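You operate a simulated robot arm through the tools that you are given. There is no shell and no other tool. Be economical: measure what you need, move in short steps, check, and stop when the job is done.

The job below is to be done with a simulated robot arm. You get a single attempt, and the scene is never put back.

TASK
Dust both patches off the coffee table with the orange duster.
Fine: lift the yellow vase on to the yellow coaster first; vase and duster go back.

The check looks at the end state, three seconds after you hand in, the way a careful person would. Anything else that was tipped, shoved, dropped, spilled or broken makes it a failure.

THE ROBOT
A 6-joint arm with a two-finger parallel gripper, fixed in place. Base frame: the origin is at the foot of the arm, x ahead of it, y to its left, z up; the work surface is at about z = 48. Readings come in cm, degrees, newtons and seconds.
With the tool pointing down near the work surface it reaches from about 34 to 82 cm from the base axis. Its first joint turns from -166.0 to 166.0 degrees. Payload 3.91 kg.
The TCP is the grasp point between the finger pads, 3 cm short of the fingertips. In the tool frame z runs along the fingers and y along their closing line. Largest opening 11 cm; finger width 2, thickness 1; the body of the gripper, 4.8 by 11.2 cm, starts 5.5 cm behind the TCP.
Orientation is that of the tool frame in the base frame, as [roll, pitch, yaw] about the fixed x, y, z axes, in that order (R = Rz(yaw) Ry(pitch) Rx(roll)). With the fingers straight down and closing along the base's y, the tool's x points along the base's -x, its y along +y and its z along -z.

THE INTERFACE
- The arm moves only by the tool play_rows. Its arguments are lists of equal length, an entry for each row: "hand": the finger opening in mm, from 0 to 110; "travel": the shift along the tool's x, y, z in mm, a list of three; "delta_rot": the turn, a rotation vector about the tool's x, y, z in degrees, a list of three. In form: {"hand": [hand, ...], "travel": [[dx, dy, dz], ...], "delta_rot": [[rx, ry, rz], ...]}. A call has 1 to 12 rows; each row shifts and turns the commanded pose from where the row before left it, along the tool's axes as they then stand. Rows are played at 5 a second. More than 5 cm and 8.6 degrees between two rows, or a gripper value outside its range, and nothing of the call is played. A pose out of reach is approached as far as the arm can. The call stops where the force on the tool passes 40 N (or 10 N more than at its start, if that is more) or the arm is blocked; 0.2 s more then pass. The fingers move at their own pace (about 4.5 cm/s each) and stop on an object; they squeeze with about 25 N. The grip force told is the motor's: it shows also when the fingers shut on nothing. Time passes only in rows, and 0.2 s behind the last, so rows that do not move let the fingers close. The reply holds the time, the measured pose of the TCP, the force on the tool along the base axes, the opening and the grip force, in the units named above and with some noise, and new pictures: "views" is both (left out), scene, wrist or none.
- Cameras (640 x 400 px; columns grow to the right, rows downward): "scene" is fixed at [39.97, 65.12, 106.63]; the picture's right is [-0.86, 0.51, 0.00], its down [0.41, 0.70, -0.58] and it looks along [-0.29, -0.50, -0.82] (base axes); focal length 214 px, centre (320, 200). "wrist" rides on the gripper at [-3.6, 0, -5.7] in the tool frame; the picture's right is [0.00, -1.00, 0.00], its down [0.97, 0.00, -0.24] and it looks along [0.24, 0.00, 0.97] (tool axes); focal length 218 px, centre (320, 200). There is no depth. A picture from a camera that has moved, and an enlarged one, comes with that camera's place and axes in the base frame and with its lens.
- move_column(by): slides the trunk up (or, below 0, down) by that many cm; the arm rides with it, the base frame stays. It gives what a move gives, with no picture.
- zoom(camera, box): a new picture of the part [left, top, right, bottom] of that camera's present view, enlarged. No time passes.
- job_done(): hands the job in; it is judged then, once.

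Work in short steps. Places have to be worked out from the pictures, the camera data and where the tool is seen: move nearer, look again, correct. Check each grasp and each placing, and mend what went wrong. You have 120 turns and 150 pictures in all, those below and enlarged ones among them. Open the gripper and draw the arm clear of the work before you hand the job in, unless the task says otherwise; then end with one line.

The tools are called after "Request:" as a command line: name --argument value ..., lists and objects as JSON in quotes. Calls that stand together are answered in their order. play_rows: Moves the arm, as the interface text tells. Its arguments: {"type":"object","properties":{"hand":{"type":"array"},"travel":{"type":"array"},"delta_rot":{"type":"array"},"views":{"type":"string","enum":["both","scene","wrist","none"]}},"required":["hand","travel","delta_rot"]} The other tools are called the same way: move_column (by) slides the trunk up or down; zoom (camera, box) takes an enlarged picture of a part of a camera's view; job_done () hands the job in.

At the start:

```text
clock: 0.0
ee_pos: [16.87, 43.66, 81.21]
tool_rot: [180.0, -0.1, -179.9]
force: [0.4, -0.5, -0.2]
gripper_width: 10.99
grasp_force: 0.1
trunk travel left (down, up): [-30.0, 31.0]
```

scene: 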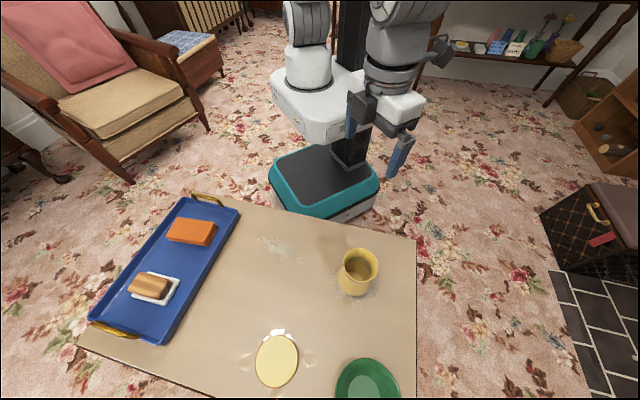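
wrist: 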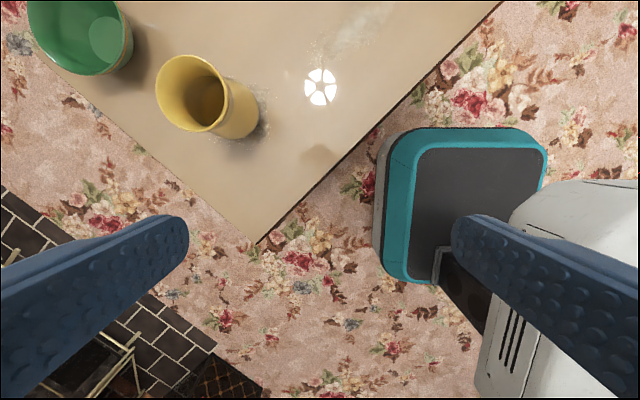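

I'll look closely at the table first: duster candidates, the vase and its patch, and the other patch.

Request:
zoom --camera "scene" --box '[80, 180, 260, 350]'

Request:
zoom --camera "scene" --box '[230, 220, 420, 340]'

Request:
zoom --camera "scene" --box '[230, 300, 420, 400]'

```text
2.35 times, centred on (170, 265) of scene
camera zoom: at [39.97, 65.12, 106.63], right [-0.86, 0.51, 0.0], down [0.41, 0.7, -0.58], along [-0.29, -0.5, -0.82], focal length 505 px, centre (673, 47)
```

zoom: 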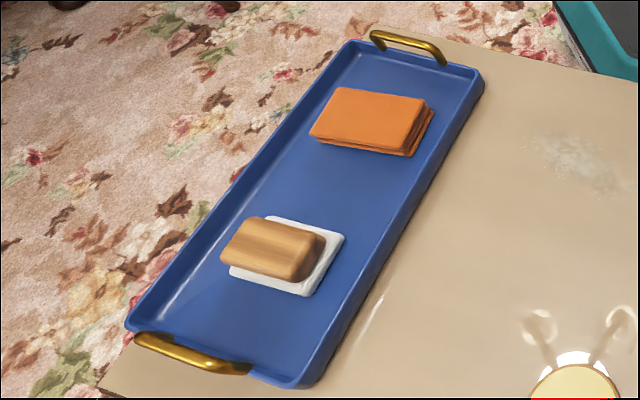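

```text
3.33 times, centred on (325, 280) of scene
camera zoom: at [39.97, 65.12, 106.63], right [-0.86, 0.51, 0.0], down [0.41, 0.7, -0.58], along [-0.29, -0.5, -0.82], focal length 715 px, centre (303, -67)
```

zoom: 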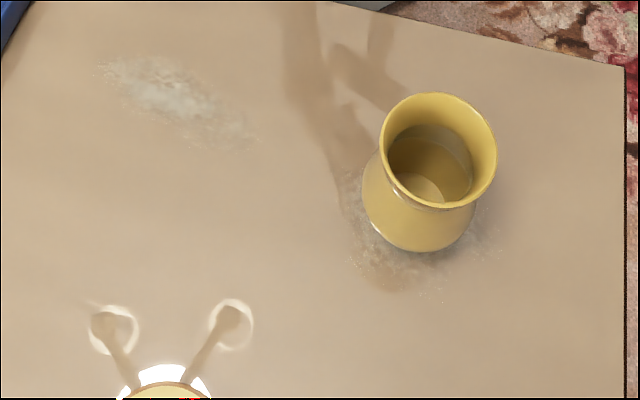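

```text
3.37 times, centred on (325, 350) of scene
camera zoom: at [39.97, 65.12, 106.63], right [-0.86, 0.51, 0.0], down [0.41, 0.7, -0.58], along [-0.29, -0.5, -0.82], focal length 722 px, centre (303, -305)
```

zoom: 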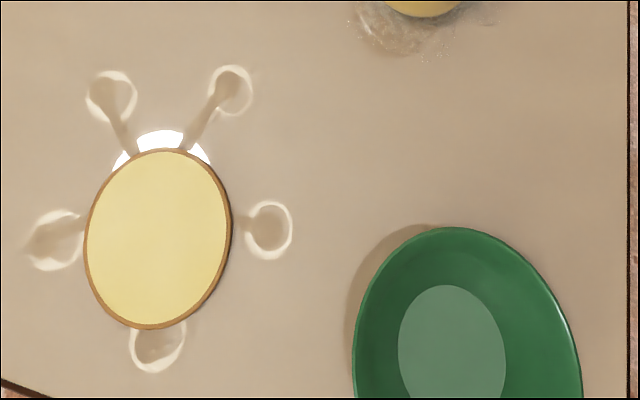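

The orange folded cloth on the tray is the duster. The yellow vase stands on the second patch at about (25.7, 57), with its rim at about z=63. I'll move over the vase at height and look.

Request:
play_rows --hand '[110, 110, 110, 110, 110]' --travel '[[-22, 33, 0], [-22, 33, 0], [-22, 33, 0], [-22, 33, 0], [0, 0, 0]]' --delta_rot '[[0, 0, 0], [0, 0, 0], [0, 0, 0], [0, 0, 0], [0, 0, 0]]'

```text
clock: 1.2
ee_pos: [25.85, 56.87, 81.19]
tool_rot: [-179.9, -0.1, -179.9]
force: [-0.3, 0.1, 0.4]
gripper_width: 10.99
grasp_force: 0.1
trunk travel left (down, up): [-30.0, 31.0]
camera wrist: at [29.33, 56.78, 86.8], right [0.0, -1.0, 0.0], down [-0.97, 0.0, 0.24], along [-0.24, 0.0, -0.97], focal length 218 px, centre (320, 200)
```

scene: 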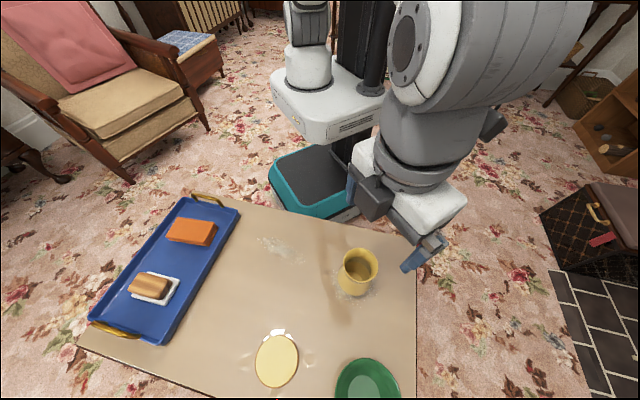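
wrist: 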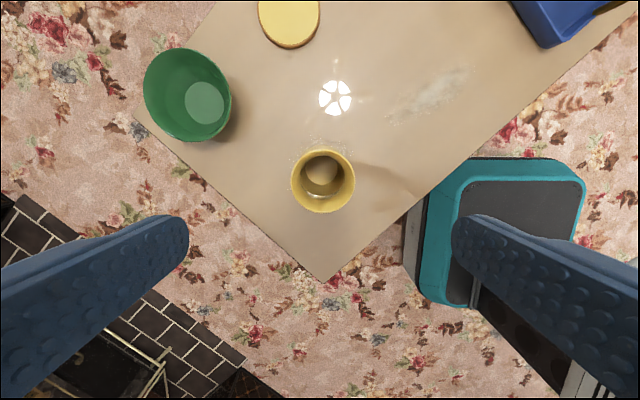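

Rim centre looks like (25.5, 56.5). I'll zoom in to check base, neck and contents.

Request:
zoom --camera "wrist" --box '[260, 120, 400, 220]'

Request:
zoom --camera "scene" --box '[320, 240, 400, 305]'

```text
4.00 times, centred on (330, 170) of wrist
camera zoom: at [29.33, 56.78, 86.8], right [0.0, -1.0, 0.0], down [-0.97, 0.0, 0.24], along [-0.24, 0.0, -0.97], focal length 873 px, centre (280, 320)
```

zoom: 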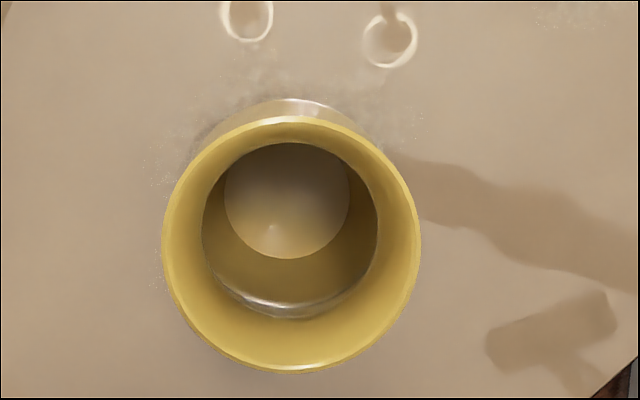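

```text
6.15 times, centred on (360, 272) of scene
camera zoom: at [39.97, 65.12, 106.63], right [-0.86, 0.51, 0.0], down [0.41, 0.7, -0.58], along [-0.29, -0.5, -0.82], focal length 1320 px, centre (74, -246)
```

zoom: 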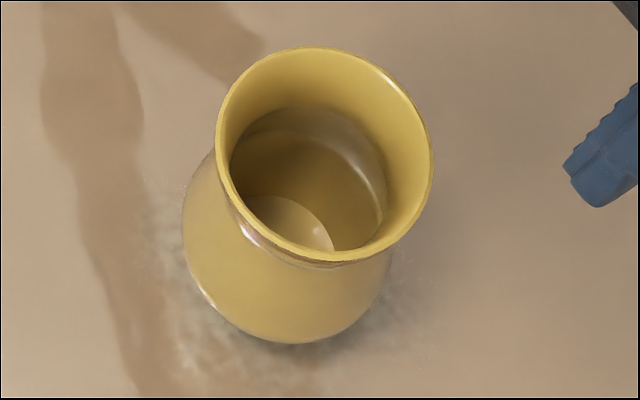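

Vase is empty with a flared rim (about 7.1 cm wide). I'll descend straight to TCP z≈60 with fingers open either side of the rim, then check before closing.

Request:
play_rows --hand '[110, 110, 110, 110, 110, 110, 110]' --travel '[[2, -4, 0], [0, 0, 40], [0, 0, 40], [0, 0, 40], [0, 0, 40], [0, 0, 40], [0, 0, 0]]' --delta_rot '[[0, 0, 0], [0, 0, 0], [0, 0, 0], [0, 0, 0], [0, 0, 0], [0, 0, 0], [0, 0, 0]]'

```text
clock: 2.8
ee_pos: [25.45, 56.32, 61.14]
tool_rot: [179.9, 0.1, -180.0]
force: [0.4, 0.2, -0.7]
gripper_width: 11.0
grasp_force: 0.1
trunk travel left (down, up): [-30.0, 31.0]
camera wrist: at [29.08, 56.23, 66.76], right [0.0, -1.0, 0.0], down [-0.97, 0.0, 0.24], along [-0.24, 0.0, -0.97], focal length 218 px, centre (320, 200)
```

scene: 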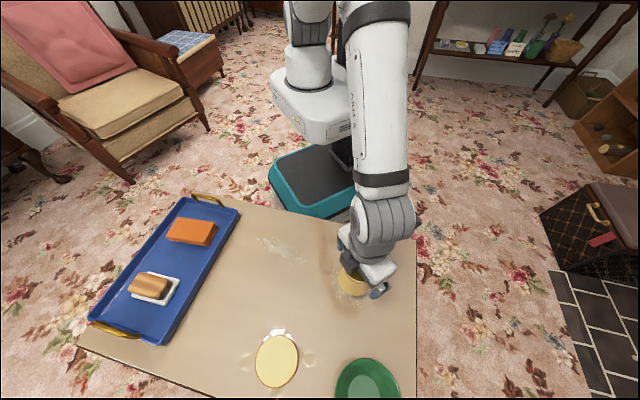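
wrist: 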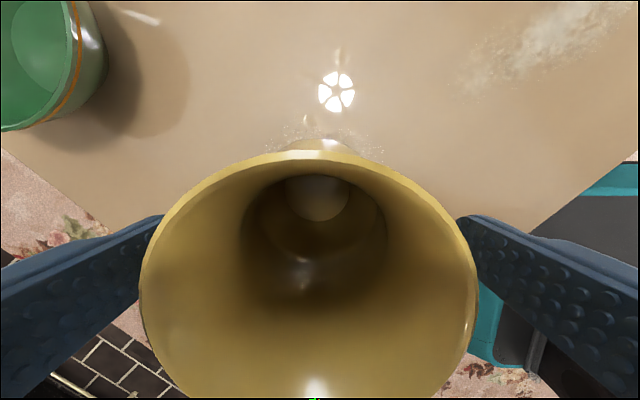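

Rim at z≈62.8, centre about (25.9, 56.45). I'll lower 1.5 cm more, nudge +x 0.4 and close.

Request:
play_rows --hand '[110, 110, 60, 60, 60, 60, 60]' --travel '[[-4, 1, 0], [0, 0, 15], [0, 0, 0], [0, 0, 0], [0, 0, 0], [0, 0, 0], [0, 0, 0]]' --delta_rot '[[0, 0, 0], [0, 0, 0], [0, 0, 0], [0, 0, 0], [0, 0, 0], [0, 0, 0], [0, 0, 0]]'

```text
clock: 4.4
ee_pos: [25.93, 56.52, 59.65]
tool_rot: [-180.0, 0.0, -180.0]
force: [1.3, 1.5, 0.3]
gripper_width: 7.74
grasp_force: 24.2
trunk travel left (down, up): [-30.0, 31.0]
camera wrist: at [29.54, 56.44, 65.28], right [0.0, -1.0, 0.0], down [-0.97, 0.0, 0.24], along [-0.24, 0.0, -0.97], focal length 218 px, centre (320, 200)
```

scene: 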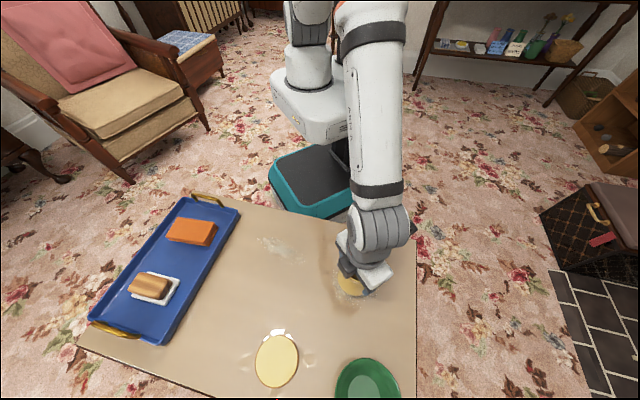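
wrist: 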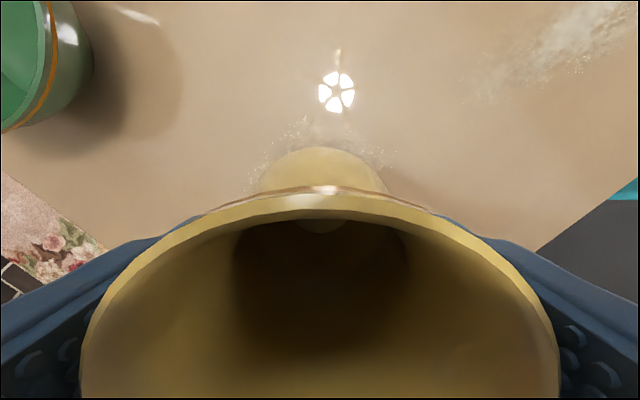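

Firm grip at 7.74 cm; place-back pose is TCP (25.93, 56.52, 59.65). Lifting 6 cm and checking.

Request:
play_rows --hand '[60, 60, 60, 60]' --travel '[[0, 0, -10], [0, 0, -25], [0, 0, -25], [0, 0, 0]]' --delta_rot '[[0, 0, 0], [0, 0, 0], [0, 0, 0], [0, 0, 0]]'

```text
clock: 5.4
ee_pos: [25.92, 56.54, 65.58]
tool_rot: [-179.9, 0.1, -180.0]
force: [0.5, -0.1, -3.4]
gripper_width: 7.71
grasp_force: 25.1
trunk travel left (down, up): [-30.0, 31.0]
camera wrist: at [29.47, 56.43, 71.19], right [0.0, -1.0, 0.0], down [-0.97, 0.0, 0.24], along [-0.24, 0.0, -0.97], focal length 218 px, centre (320, 200)
```

scene: 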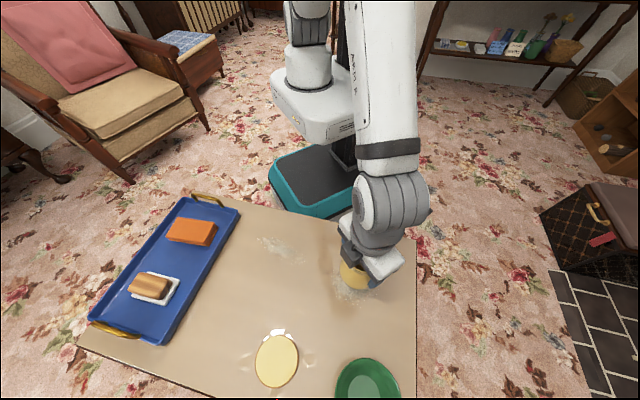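
wrist: 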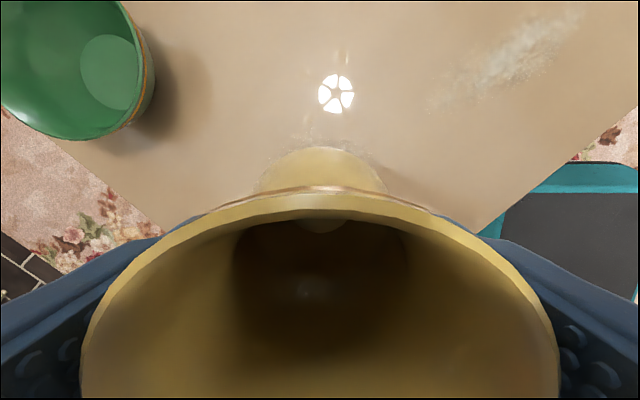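

Vase is held (3.4 N weight). Carrying it at this height to above the coaster at about (48.7, 61.6).

Request:
play_rows --hand '[60, 60, 60, 60, 60, 60, 60, 60, 60]' --travel '[[-28.5, 6.3, 0], [-28.5, 6.3, 0], [-28.5, 6.3, 0], [-28.5, 6.3, 0], [-28.5, 6.3, 0], [-28.5, 6.3, 0], [-28.5, 6.3, 0], [-28.5, 6.3, 0], [0, 0, 0]]' --delta_rot '[[0, 0, 0], [0, 0, 0], [0, 0, 0], [0, 0, 0], [0, 0, 0], [0, 0, 0], [0, 0, 0], [0, 0, 0], [0, 0, 0]]'

Request:
zoom --camera "scene" --box '[220, 250, 400, 380]'

```text
clock: 7.4
ee_pos: [48.51, 61.58, 65.89]
tool_rot: [179.9, 0.0, -179.9]
force: [1.1, 0.0, -3.5]
gripper_width: 7.72
grasp_force: 24.6
trunk travel left (down, up): [-30.0, 31.0]
camera wrist: at [52.12, 61.56, 71.36], right [0.0, -1.0, 0.0], down [-0.97, 0.0, 0.24], along [-0.24, 0.0, -0.97], focal length 218 px, centre (320, 200)
```

scene: 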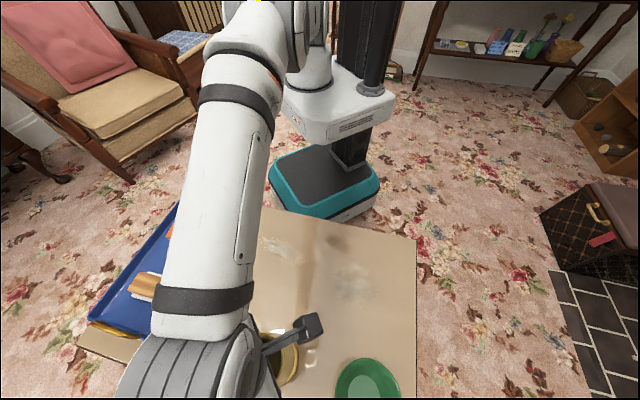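
wrist: 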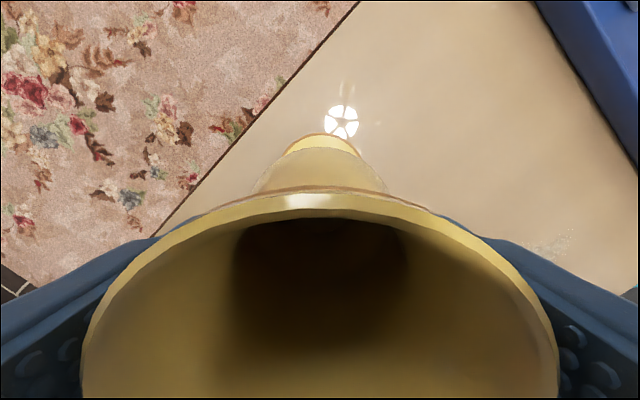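

```text
3.08 times, centred on (310, 315) of scene
camera zoom: at [39.97, 65.12, 106.63], right [-0.86, 0.51, 0.0], down [0.41, 0.7, -0.58], along [-0.29, -0.5, -0.82], focal length 660 px, centre (351, -154)
```

zoom: 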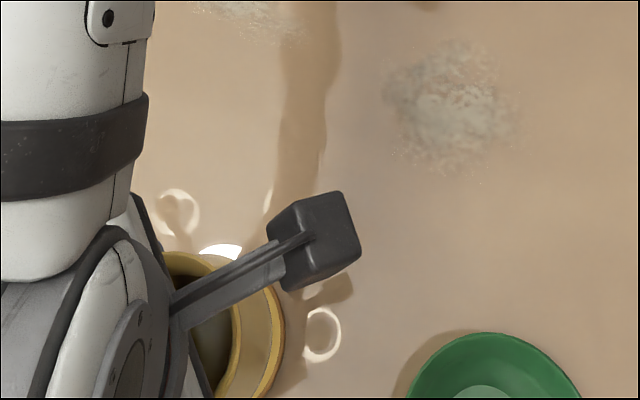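

Coaster's far edge and the scene geometry agree on centre ≈(48.7, 61.4); the vase is well aligned. Lowering most of the way.

Request:
play_rows --hand '[60, 60, 60, 60]' --travel '[[-1, -1, 15], [0, 0, 15], [0, 0, 15], [0, 0, 0]]' --delta_rot '[[0, 0, 0], [0, 0, 0], [0, 0, 0], [0, 0, 0]]'

Request:
zoom --camera "wrist" --box '[230, 80, 410, 200]'

```text
clock: 8.4
ee_pos: [48.65, 61.29, 61.14]
tool_rot: [180.0, 0.0, -179.8]
force: [0.9, 1.0, -2.9]
gripper_width: 7.76
grasp_force: 24.9
trunk travel left (down, up): [-30.0, 31.0]
camera wrist: at [52.3, 61.31, 66.74], right [0.0, -1.0, 0.0], down [-0.97, 0.0, 0.24], along [-0.24, 0.0, -0.97], focal length 218 px, centre (320, 200)
```

scene: 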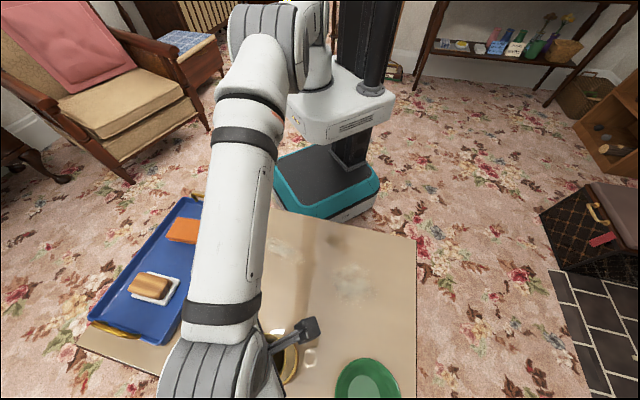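
wrist: 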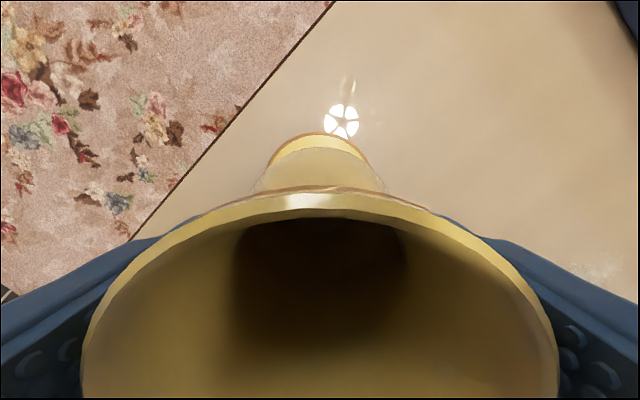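

```text
3.33 times, centred on (320, 140) of wrist
camera zoom: at [52.3, 61.31, 66.74], right [0.0, -1.0, 0.0], down [-0.97, 0.0, 0.24], along [-0.24, 0.0, -0.97], focal length 728 px, centre (320, 400)
```

zoom: 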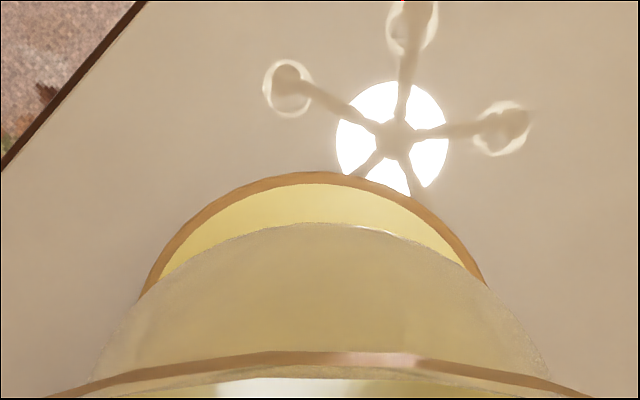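

Still clear of contact and centred. Lowering in small steps.

Request:
play_rows --hand '[60, 60, 60, 60]' --travel '[[0, 0, 3], [0, 0, 3], [0, 0, 2], [0, 0, 0]]' --delta_rot '[[0, 0, 0], [0, 0, 0], [0, 0, 0], [0, 0, 0]]' --views "none"

```text
clock: 9.4
ee_pos: [48.81, 61.46, 60.63]
tool_rot: [179.9, 0.1, -179.9]
force: [-2.8, -2.0, 12.9]
gripper_width: 7.72
grasp_force: 24.8
trunk travel left (down, up): [-30.0, 31.0]
```

Contact made (12.9 N up). I'll ease up 2 mm and open the fingers.

Request:
play_rows --hand '[60, 75, 85, 110, 110, 110]' --travel '[[0, 0, -2], [0, 0, 0], [0, 0, 0], [0, 0, 0], [0, 0, 0], [0, 0, 0]]' --delta_rot '[[0, 0, 0], [0, 0, 0], [0, 0, 0], [0, 0, 0], [0, 0, 0], [0, 0, 0]]' --views "wrist"

```text
clock: 10.8
ee_pos: [48.78, 61.45, 60.51]
tool_rot: [180.0, 0.1, 179.9]
force: [-0.3, -0.2, 0.0]
gripper_width: 10.99
grasp_force: 0.0
trunk travel left (down, up): [-30.0, 31.0]
camera wrist: at [52.33, 61.29, 66.09], right [0.0, -1.0, 0.0], down [-0.97, 0.0, 0.24], along [-0.24, 0.0, -0.97], focal length 218 px, centre (320, 200)
```

wrist: 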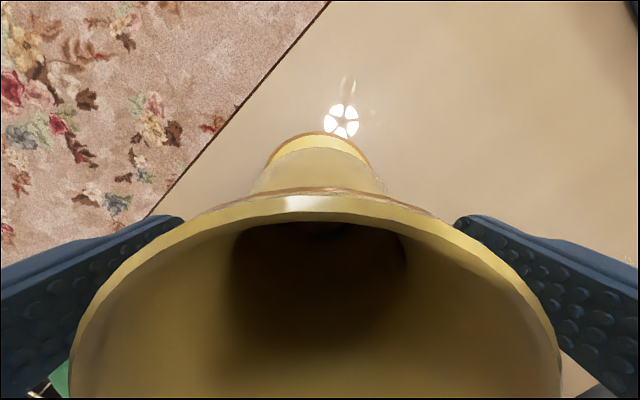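

Released; the vase stands on the coaster. Rising straight up and looking.

Request:
play_rows --hand '[110, 110, 110, 110, 110]' --travel '[[0, 0, -20], [0, 0, -40], [0, 0, -40], [0, 0, -20], [0, 0, 0]]' --delta_rot '[[0, 0, 0], [0, 0, 0], [0, 0, 0], [0, 0, 0], [0, 0, 0]]'

```text
clock: 12.0
ee_pos: [48.87, 61.56, 72.67]
tool_rot: [-180.0, 0.0, 179.9]
force: [-0.2, 0.5, 0.0]
gripper_width: 11.02
grasp_force: 0.0
trunk travel left (down, up): [-30.0, 31.0]
camera wrist: at [52.44, 61.37, 78.22], right [0.0, -1.0, 0.0], down [-0.97, 0.0, 0.24], along [-0.24, 0.0, -0.97], focal length 218 px, centre (320, 200)
```

scene: 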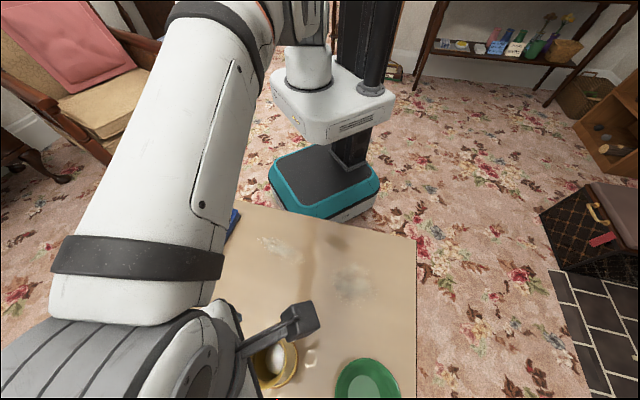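
wrist: 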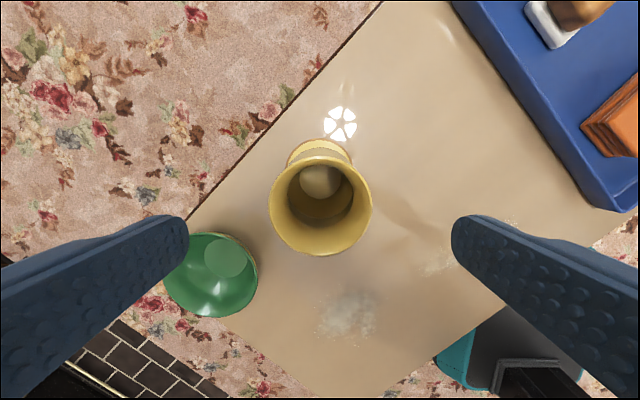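

Vase is seated on the coaster, and the second patch is clear. Duster centre ≈(57.3, 21.4), about 10.7×7.2 cm. Moving over it at height.

Request:
play_rows --hand '[110, 110, 110, 110, 110, 110, 110, 110, 110, 110]' --travel '[[-9, -44.5, 0], [-9, -44.5, 0], [-9, -44.5, 0], [-9, -44.5, 0], [-9, -44.5, 0], [-9, -44.5, 0], [-9, -44.5, 0], [-9, -44.5, 0], [-9, -44.5, 0], [0, 0, 0]]' --delta_rot '[[0, 0, 0], [0, 0, 0], [0, 0, 0], [0, 0, 0], [0, 0, 0], [0, 0, 0], [0, 0, 0], [0, 0, 0], [0, 0, 0], [0, 0, 0]]' --views "none"

Request:
play_rows --hand '[110, 110, 110, 110, 110, 110]' --travel '[[0, 0, 0], [0, 0, 0], [0, 0, 0], [0, 0, 0], [0, 0, 0], [0, 0, 0]]' --delta_rot '[[0, 0, 7], [0, 0, 7], [0, 0, 7], [0, 0, 7], [0, 0, 7], [0, 0, 0]]'

```text
clock: 14.2
ee_pos: [56.69, 21.44, 72.71]
tool_rot: [180.0, 0.0, -179.9]
force: [0.6, -0.1, 0.1]
gripper_width: 10.97
grasp_force: 0.1
trunk travel left (down, up): [-30.0, 31.0]
```

```text
clock: 15.6
ee_pos: [56.9, 21.42, 72.66]
tool_rot: [179.9, 0.0, 145.0]
force: [0.0, 0.4, -0.5]
gripper_width: 10.99
grasp_force: 0.2
trunk travel left (down, up): [-30.0, 31.0]
camera wrist: at [59.83, 19.3, 78.21], right [-0.57, -0.82, 0.0], down [-0.79, 0.56, 0.24], along [-0.2, 0.14, -0.97], focal length 218 px, centre (320, 200)
```

scene: 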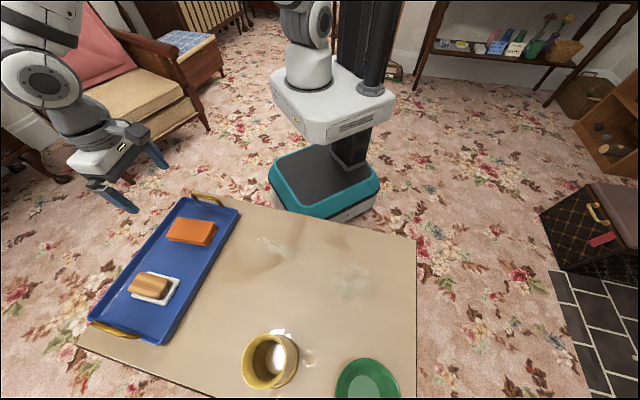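
wrist: 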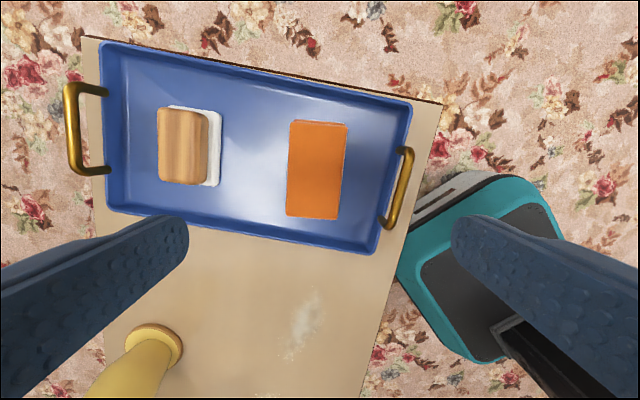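

Duster centre ≈(57.5, 21.2), turned about 4° relative to the tool. I need its thickness, so I'll zoom.

Request:
zoom --camera "scene" --box '[155, 205, 230, 255]'

Request:
play_rows --hand '[100, 100, 100, 100, 100]' --travel '[[-3.5, 5.0, 0], [0, 0, 40], [0, 0, 40], [0, 0, 40], [0, 0, 0]]' --delta_rot '[[0, 0, 4], [0, 0, 0], [0, 0, 0], [0, 0, 0], [0, 0, 0]]'

```text
8.00 times, centred on (192, 230) of scene
camera zoom: at [39.97, 65.12, 106.63], right [-0.86, 0.51, 0.0], down [0.41, 0.7, -0.58], along [-0.29, -0.5, -0.82], focal length 1716 px, centre (1340, -40)
```

zoom: 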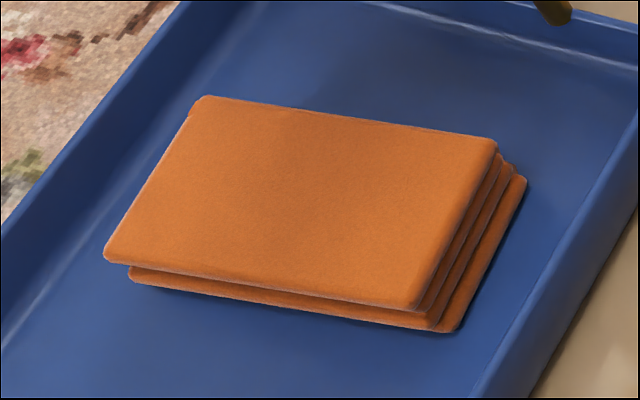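

```text
clock: 16.8
ee_pos: [57.34, 21.52, 60.61]
tool_rot: [179.9, 0.0, 140.9]
force: [0.2, -0.6, 0.0]
gripper_width: 9.99
grasp_force: 0.2
trunk travel left (down, up): [-30.0, 31.0]
camera wrist: at [60.23, 19.11, 66.16], right [-0.63, -0.78, 0.0], down [-0.75, 0.61, 0.24], along [-0.19, 0.15, -0.97], focal length 218 px, centre (320, 200)
```

scene: 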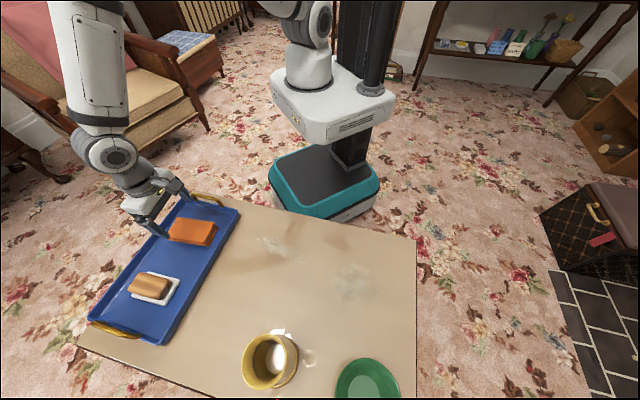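
wrist: 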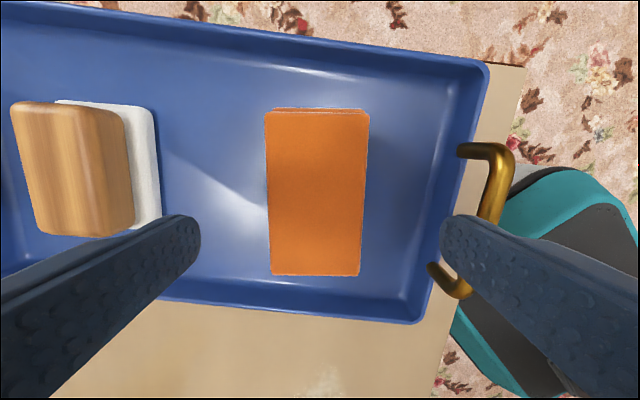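

Cloth top is at z≈51.3 and centred at (57.5, 21.6). I want fingertips near z=50, about 1 cm above its underside, so the cloth protrudes below the fingers: TCP z≈53.

Request:
play_rows --hand '[90, 90, 90, 90]' --travel '[[0, 2, 20], [0, 0, 28], [0, 0, 28], [0, 0, 0]]' --delta_rot '[[0, 0, 0], [0, 0, 0], [0, 0, 0], [0, 0, 0]]'

Request:
zoom --camera "scene" --box '[130, 190, 250, 270]'

```text
clock: 17.8
ee_pos: [57.44, 21.82, 53.02]
tool_rot: [179.9, 0.1, 141.0]
force: [0.1, -1.1, 0.6]
gripper_width: 9.0
grasp_force: 0.0
trunk travel left (down, up): [-30.0, 31.0]
camera wrist: at [60.25, 19.45, 58.48], right [-0.63, -0.78, 0.0], down [-0.75, 0.61, 0.24], along [-0.19, 0.15, -0.97], focal length 218 px, centre (320, 200)
```

scene: 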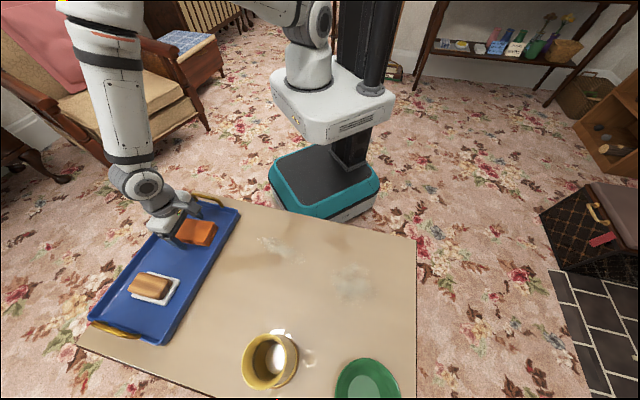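
wrist: 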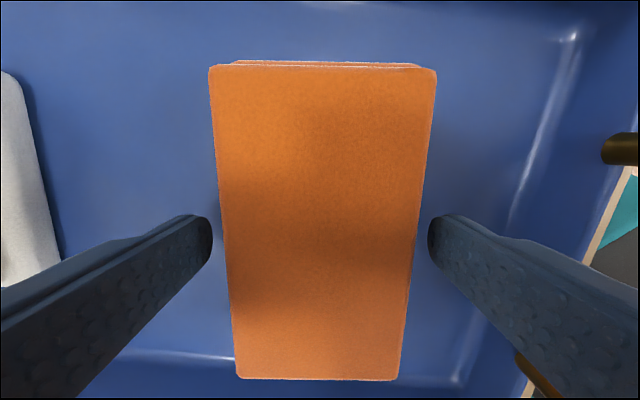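

```text
5.00 times, centred on (190, 230) of scene
camera zoom: at [39.97, 65.12, 106.63], right [-0.86, 0.51, 0.0], down [0.41, 0.7, -0.58], along [-0.29, -0.5, -0.82], focal length 1072 px, centre (970, 50)
```

zoom: 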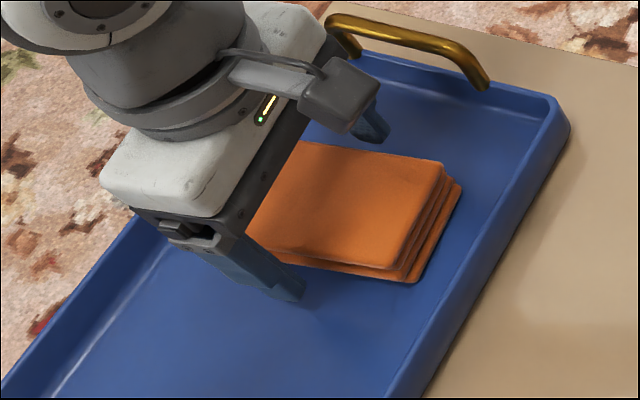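

Fingers straddle the cloth evenly. Closing.

Request:
play_rows --hand '[50, 50, 50, 50, 50]' --travel '[[0, 0, 0], [0, 0, 0], [0, 0, 0], [0, 0, 0], [0, 0, 0]]' --delta_rot '[[0, 0, 0], [0, 0, 0], [0, 0, 0], [0, 0, 0], [0, 0, 0]]' --views "none"

Request:
play_rows --hand '[50, 50, 50, 50]' --travel '[[0, 0, -10], [0, 0, -20], [0, 0, -30], [0, 0, 0]]' --delta_rot '[[0, 0, 0], [0, 0, 0], [0, 0, 0], [0, 0, 0]]'

Request:
zoom --camera "scene" --box '[130, 170, 250, 250]'

```text
clock: 19.0
ee_pos: [57.41, 21.83, 53.11]
tool_rot: [179.9, 0.0, 141.0]
force: [1.1, -0.5, -0.3]
gripper_width: 6.7
grasp_force: 25.2
trunk travel left (down, up): [-30.0, 31.0]
```

```text
clock: 20.0
ee_pos: [57.59, 21.75, 59.05]
tool_rot: [180.0, 0.0, 141.0]
force: [-1.0, 0.3, -0.7]
gripper_width: 6.72
grasp_force: 25.3
trunk travel left (down, up): [-30.0, 31.0]
camera wrist: at [60.42, 19.4, 64.63], right [-0.63, -0.78, 0.0], down [-0.75, 0.61, 0.24], along [-0.19, 0.15, -0.97], focal length 218 px, centre (320, 200)
```

scene: 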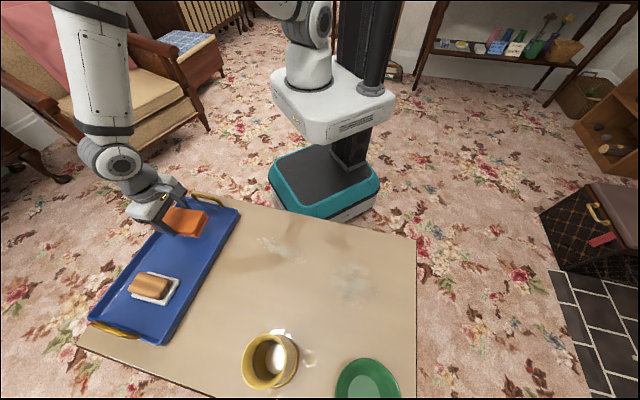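
wrist: 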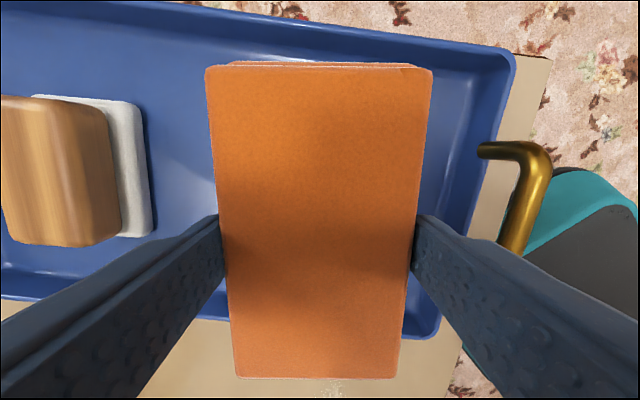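

```text
5.00 times, centred on (190, 210) of scene
camera zoom: at [39.97, 65.12, 106.63], right [-0.86, 0.51, 0.0], down [0.41, 0.7, -0.58], along [-0.29, -0.5, -0.82], focal length 1072 px, centre (970, 150)
```

zoom: 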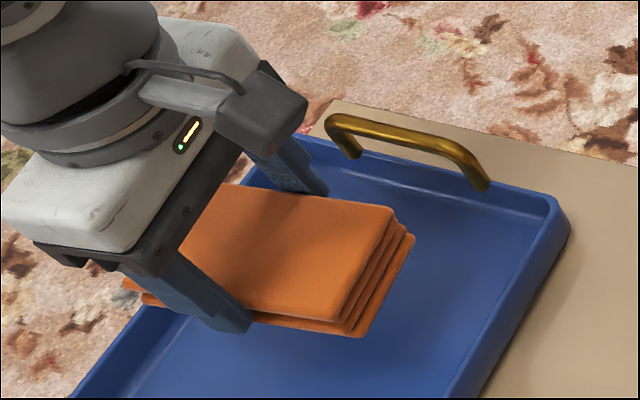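

Duster lifted; its place-back pose is TCP (57.4, 21.8, 53.1), yaw 141. Moving to above the patch‑1 end nearest the tray, about (41.5, 32.5).

Request:
play_rows --hand '[50, 50, 50, 50, 50, 50, 50, 50]' --travel '[[0, 0, -20], [38.5, -3.5, 0], [38.5, -3.5, 0], [38.5, -3.5, 0], [38.5, -3.5, 0], [38.5, -3.5, 0], [0, 0, 20], [0, 0, 0]]' --delta_rot '[[0, 0, 0], [0, 0, 0], [0, 0, 0], [0, 0, 0], [0, 0, 0], [0, 0, 0], [0, 0, 0], [0, 0, 0]]'

Request:
zoom --camera "scene" --box '[190, 180, 350, 280]'

```text
clock: 21.8
ee_pos: [41.43, 32.52, 59.11]
tool_rot: [179.9, 0.1, 141.0]
force: [-0.5, 0.0, -1.0]
gripper_width: 6.7
grasp_force: 25.0
trunk travel left (down, up): [-30.0, 31.0]
camera wrist: at [44.25, 30.18, 64.7], right [-0.63, -0.78, 0.0], down [-0.75, 0.61, 0.24], along [-0.19, 0.15, -0.97], focal length 218 px, centre (320, 200)
```

scene: 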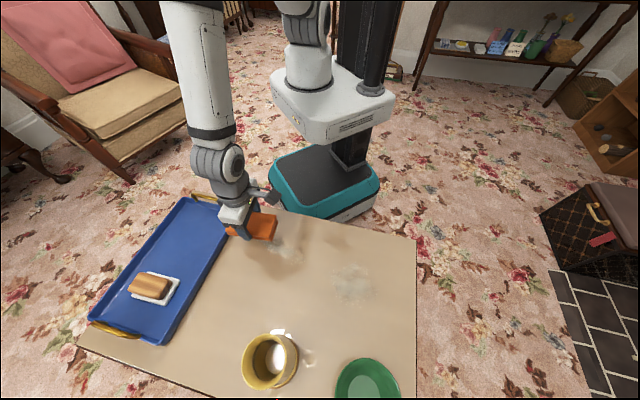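
wrist: 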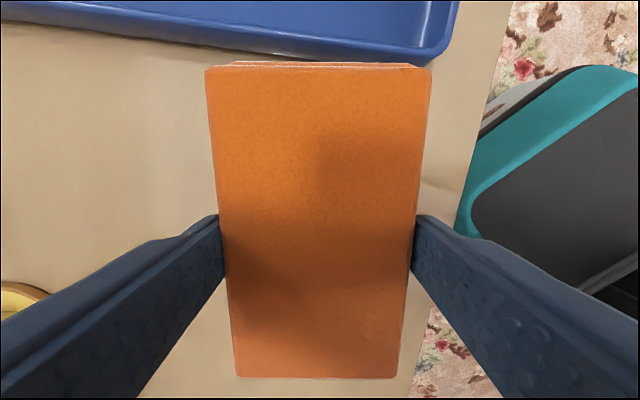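

```text
4.00 times, centred on (270, 230) of scene
camera zoom: at [39.97, 65.12, 106.63], right [-0.86, 0.51, 0.0], down [0.41, 0.7, -0.58], along [-0.29, -0.5, -0.82], focal length 858 px, centre (520, 80)
```

zoom: 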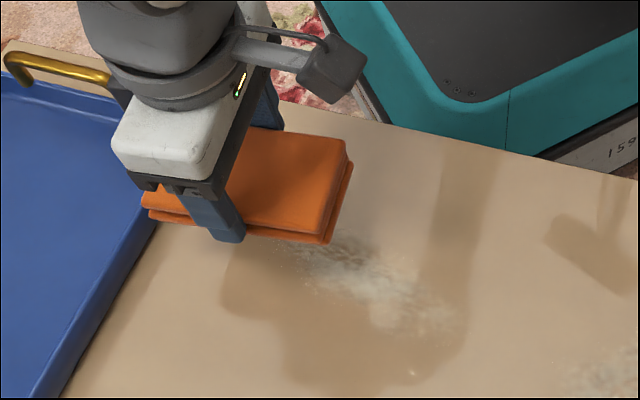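

Patch 1 runs away from here, and the duster clears the tray. Lowering toward the table, watching force.

Request:
play_rows --hand '[50, 50, 50, 50]' --travel '[[0, 0, 25], [0, 0, 25], [0, 0, 11], [0, 0, 0]]' --delta_rot '[[0, 0, 0], [0, 0, 0], [0, 0, 0], [0, 0, 0]]' --views "none"

Request:
play_rows --hand '[50, 50, 50]' --travel '[[0, 0, 2], [0, 0, 2], [0, 0, 0]]' --delta_rot '[[0, 0, 0], [0, 0, 0], [0, 0, 0]]' --views "none"

```text
clock: 22.8
ee_pos: [41.54, 32.47, 52.95]
tool_rot: [180.0, 0.0, 141.1]
force: [-0.9, 0.1, -0.6]
gripper_width: 6.72
grasp_force: 25.5
trunk travel left (down, up): [-30.0, 31.0]
```

```text
clock: 23.6
ee_pos: [41.39, 32.61, 52.58]
tool_rot: [-179.9, 0.0, 141.0]
force: [-0.7, 0.1, -0.7]
gripper_width: 6.71
grasp_force: 25.2
trunk travel left (down, up): [-30.0, 31.0]
```

No contact yet; continuing down in 2 mm steps.

Request:
play_rows --hand '[50, 50, 50]' --travel '[[0, 0, 2], [0, 0, 2], [0, 0, 0]]' --delta_rot '[[0, 0, 0], [0, 0, 0], [0, 0, 0]]' --views "none"

```text
clock: 24.4
ee_pos: [41.49, 32.49, 52.41]
tool_rot: [179.6, 0.0, 141.0]
force: [-1.1, -5.1, 38.1]
gripper_width: 6.72
grasp_force: 25.8
trunk travel left (down, up): [-30.0, 31.0]
```

Contact, but too firm (38 N). Easing up.

Request:
play_rows --hand '[50, 50]' --travel '[[0, 0, -2], [0, 0, 0]]' --delta_rot '[[0, 0, 0], [0, 0, 0]]' --views "wrist"

```text
clock: 25.0
ee_pos: [41.54, 32.66, 52.38]
tool_rot: [179.8, 0.0, 141.1]
force: [1.5, 2.2, 22.6]
gripper_width: 6.7
grasp_force: 25.0
trunk travel left (down, up): [-30.0, 31.0]
camera wrist: at [44.26, 30.16, 57.94], right [-0.63, -0.78, 0.0], down [-0.76, 0.61, 0.24], along [-0.18, 0.15, -0.97], focal length 218 px, centre (320, 200)
```

wrist: 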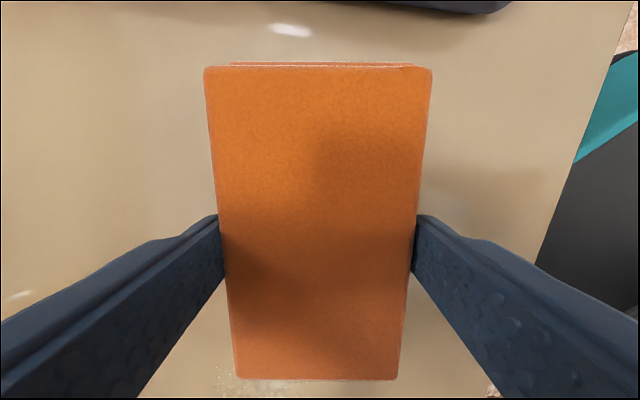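

Easing 1.3 mm more, then beginning the sweep along the patch slowly.

Request:
play_rows --hand '[50, 50, 50, 50]' --travel '[[0, 0, -1.3], [0, 0, 0], [9.4, 3.5, 0], [9.4, 3.5, 0]]' --delta_rot '[[0, 0, 0], [0, 0, 0], [0, 0, 0], [0, 0, 0]]' --views "none"

```text
clock: 26.0
ee_pos: [40.41, 34.23, 52.51]
tool_rot: [-179.9, 0.0, 141.0]
force: [0.0, -2.7, 3.9]
gripper_width: 6.72
grasp_force: 25.3
trunk travel left (down, up): [-30.0, 31.0]
```

Good: 3.9 N of pressure. Sweeping on along the patch.

Request:
play_rows --hand '[50, 50, 50, 50, 50, 50, 50, 50, 50]' --travel '[[18.7, 6.9, 0.3], [18.7, 6.9, 0], [18.7, 6.9, 0], [18.7, 6.9, 0], [18.7, 6.9, 0], [18.7, 6.9, 0], [18.7, 6.9, 0], [9, 3.4, 0], [0, 0, 0]]' --delta_rot '[[0, 0, 0], [0, 0, 0], [0, 0, 0], [0, 0, 0], [0, 0, 0], [0, 0, 0], [0, 0, 0], [0, 0, 0], [0, 0, 0]]'

Request:
zoom --camera "scene" --box '[220, 210, 400, 320]'

```text
clock: 28.0
ee_pos: [32.86, 47.08, 52.36]
tool_rot: [180.0, 0.1, 141.0]
force: [0.3, 0.3, -0.3]
gripper_width: 6.72
grasp_force: 25.1
trunk travel left (down, up): [-30.0, 31.0]
camera wrist: at [35.55, 44.72, 57.95], right [-0.63, -0.78, 0.0], down [-0.75, 0.61, 0.24], along [-0.19, 0.15, -0.97], focal length 218 px, centre (320, 200)
```

scene: 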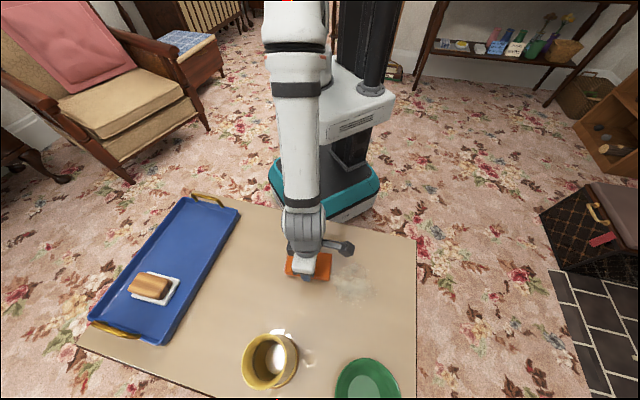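
wrist: 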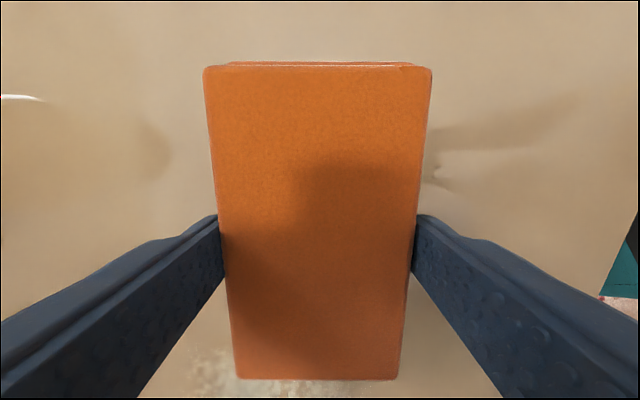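

```text
3.56 times, centred on (310, 265) of scene
camera zoom: at [39.97, 65.12, 106.63], right [-0.86, 0.51, 0.0], down [0.41, 0.7, -0.58], along [-0.29, -0.5, -0.82], focal length 763 px, centre (356, -31)
```

zoom: 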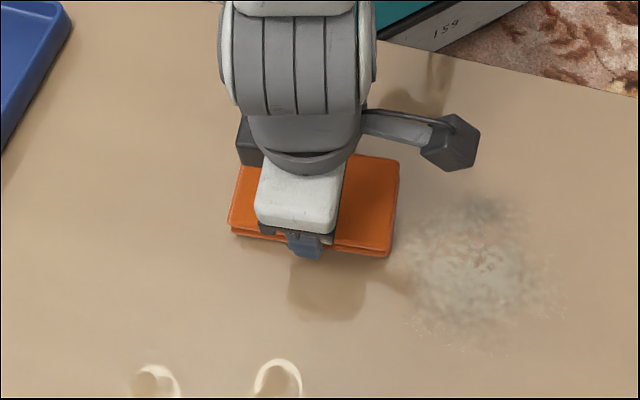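

Patch 1 looks wiped; pressure fell to zero at the end, so I'll press 0.8 mm more and continue sweeping through patch 2.

Request:
play_rows --hand '[50, 50, 50]' --travel '[[0, 0, 0.8], [9.4, 3.5, 0], [9.4, 3.5, 0]]' --delta_rot '[[0, 0, 0], [0, 0, 0], [0, 0, 0]]' --views "none"

```text
clock: 28.8
ee_pos: [31.83, 48.91, 52.46]
tool_rot: [-180.0, 0.0, 140.9]
force: [-0.1, -2.6, 6.5]
gripper_width: 6.68
grasp_force: 24.8
trunk travel left (down, up): [-30.0, 31.0]
```

Request:
play_rows --hand '[50, 50, 50, 50, 50, 50, 50, 50, 50, 50]' --travel '[[18.7, 6.9, 0], [18.7, 6.9, 0.2], [18.7, 6.9, 0], [18.7, 6.9, 0.2], [18.7, 6.9, 0], [18.7, 6.9, 0.2], [18.7, 6.9, 0], [18.7, 6.9, 0], [9.4, 3.4, 0], [0, 0, 0]]' --delta_rot '[[0, 0, 0], [0, 0, 0], [0, 0, 0], [0, 0, 0], [0, 0, 0], [0, 0, 0], [0, 0, 0], [0, 0, 0], [0, 0, 0], [0, 0, 0]]'

Request:
zoom --camera "scene" --box '[220, 210, 420, 320]'

```text
clock: 31.0
ee_pos: [23.03, 63.34, 52.33]
tool_rot: [179.7, -0.1, 140.9]
force: [5.3, -9.1, 27.7]
gripper_width: 6.69
grasp_force: 25.0
trunk travel left (down, up): [-30.0, 31.0]
camera wrist: at [25.84, 60.92, 57.9], right [-0.63, -0.78, 0.0], down [-0.75, 0.61, 0.24], along [-0.19, 0.15, -0.97], focal length 218 px, centre (320, 200)
```

scene: 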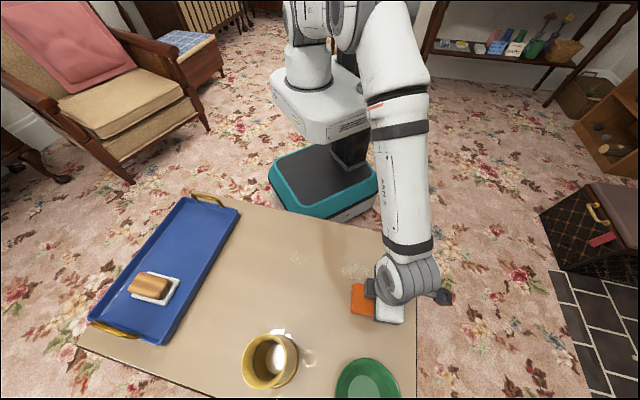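
wrist: 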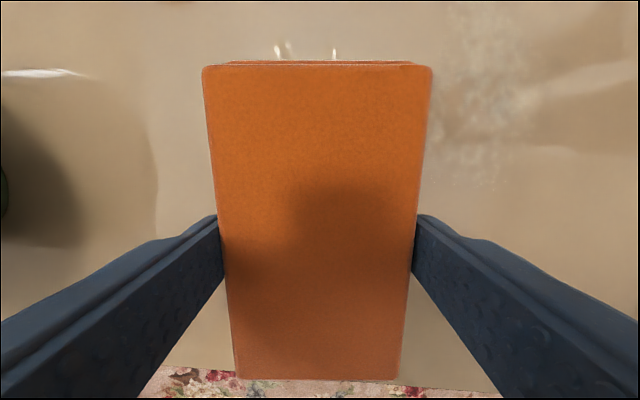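

```text
3.20 times, centred on (320, 265) of scene
camera zoom: at [39.97, 65.12, 106.63], right [-0.86, 0.51, 0.0], down [0.41, 0.7, -0.58], along [-0.29, -0.5, -0.82], focal length 686 px, centre (320, -8)
```

zoom: 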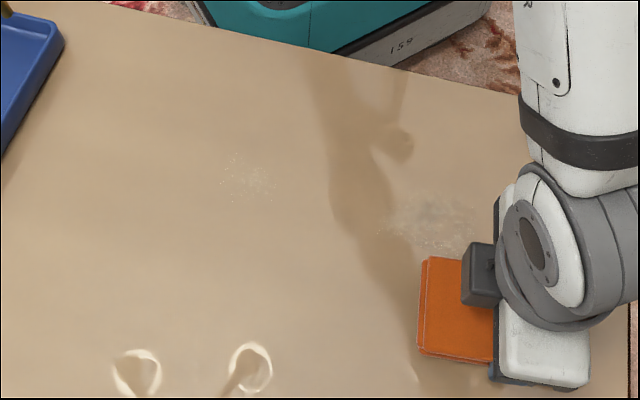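

Some residue remains: a faint part of patch 1 near its middle, and a strip of patch 2 on the robot side, around (22.8, 54). I'll ease the pressure a bit, shift back and sweep across that strip.

Request:
play_rows --hand '[50, 50, 50, 50, 50]' --travel '[[0, 0, -0.8], [-14, 0, 0], [-14, 0, 0], [-14, 0, 0], [-14, 0, 0]]' --delta_rot '[[0, 0, 0], [0, 0, 0], [0, 0, 0], [0, 0, 0], [0, 0, 0]]' --views "none"

```text
clock: 32.2
ee_pos: [27.52, 59.83, 52.29]
tool_rot: [179.9, 0.0, 141.2]
force: [-5.5, 5.2, 20.7]
gripper_width: 6.7
grasp_force: 25.0
trunk travel left (down, up): [-30.0, 31.0]
```

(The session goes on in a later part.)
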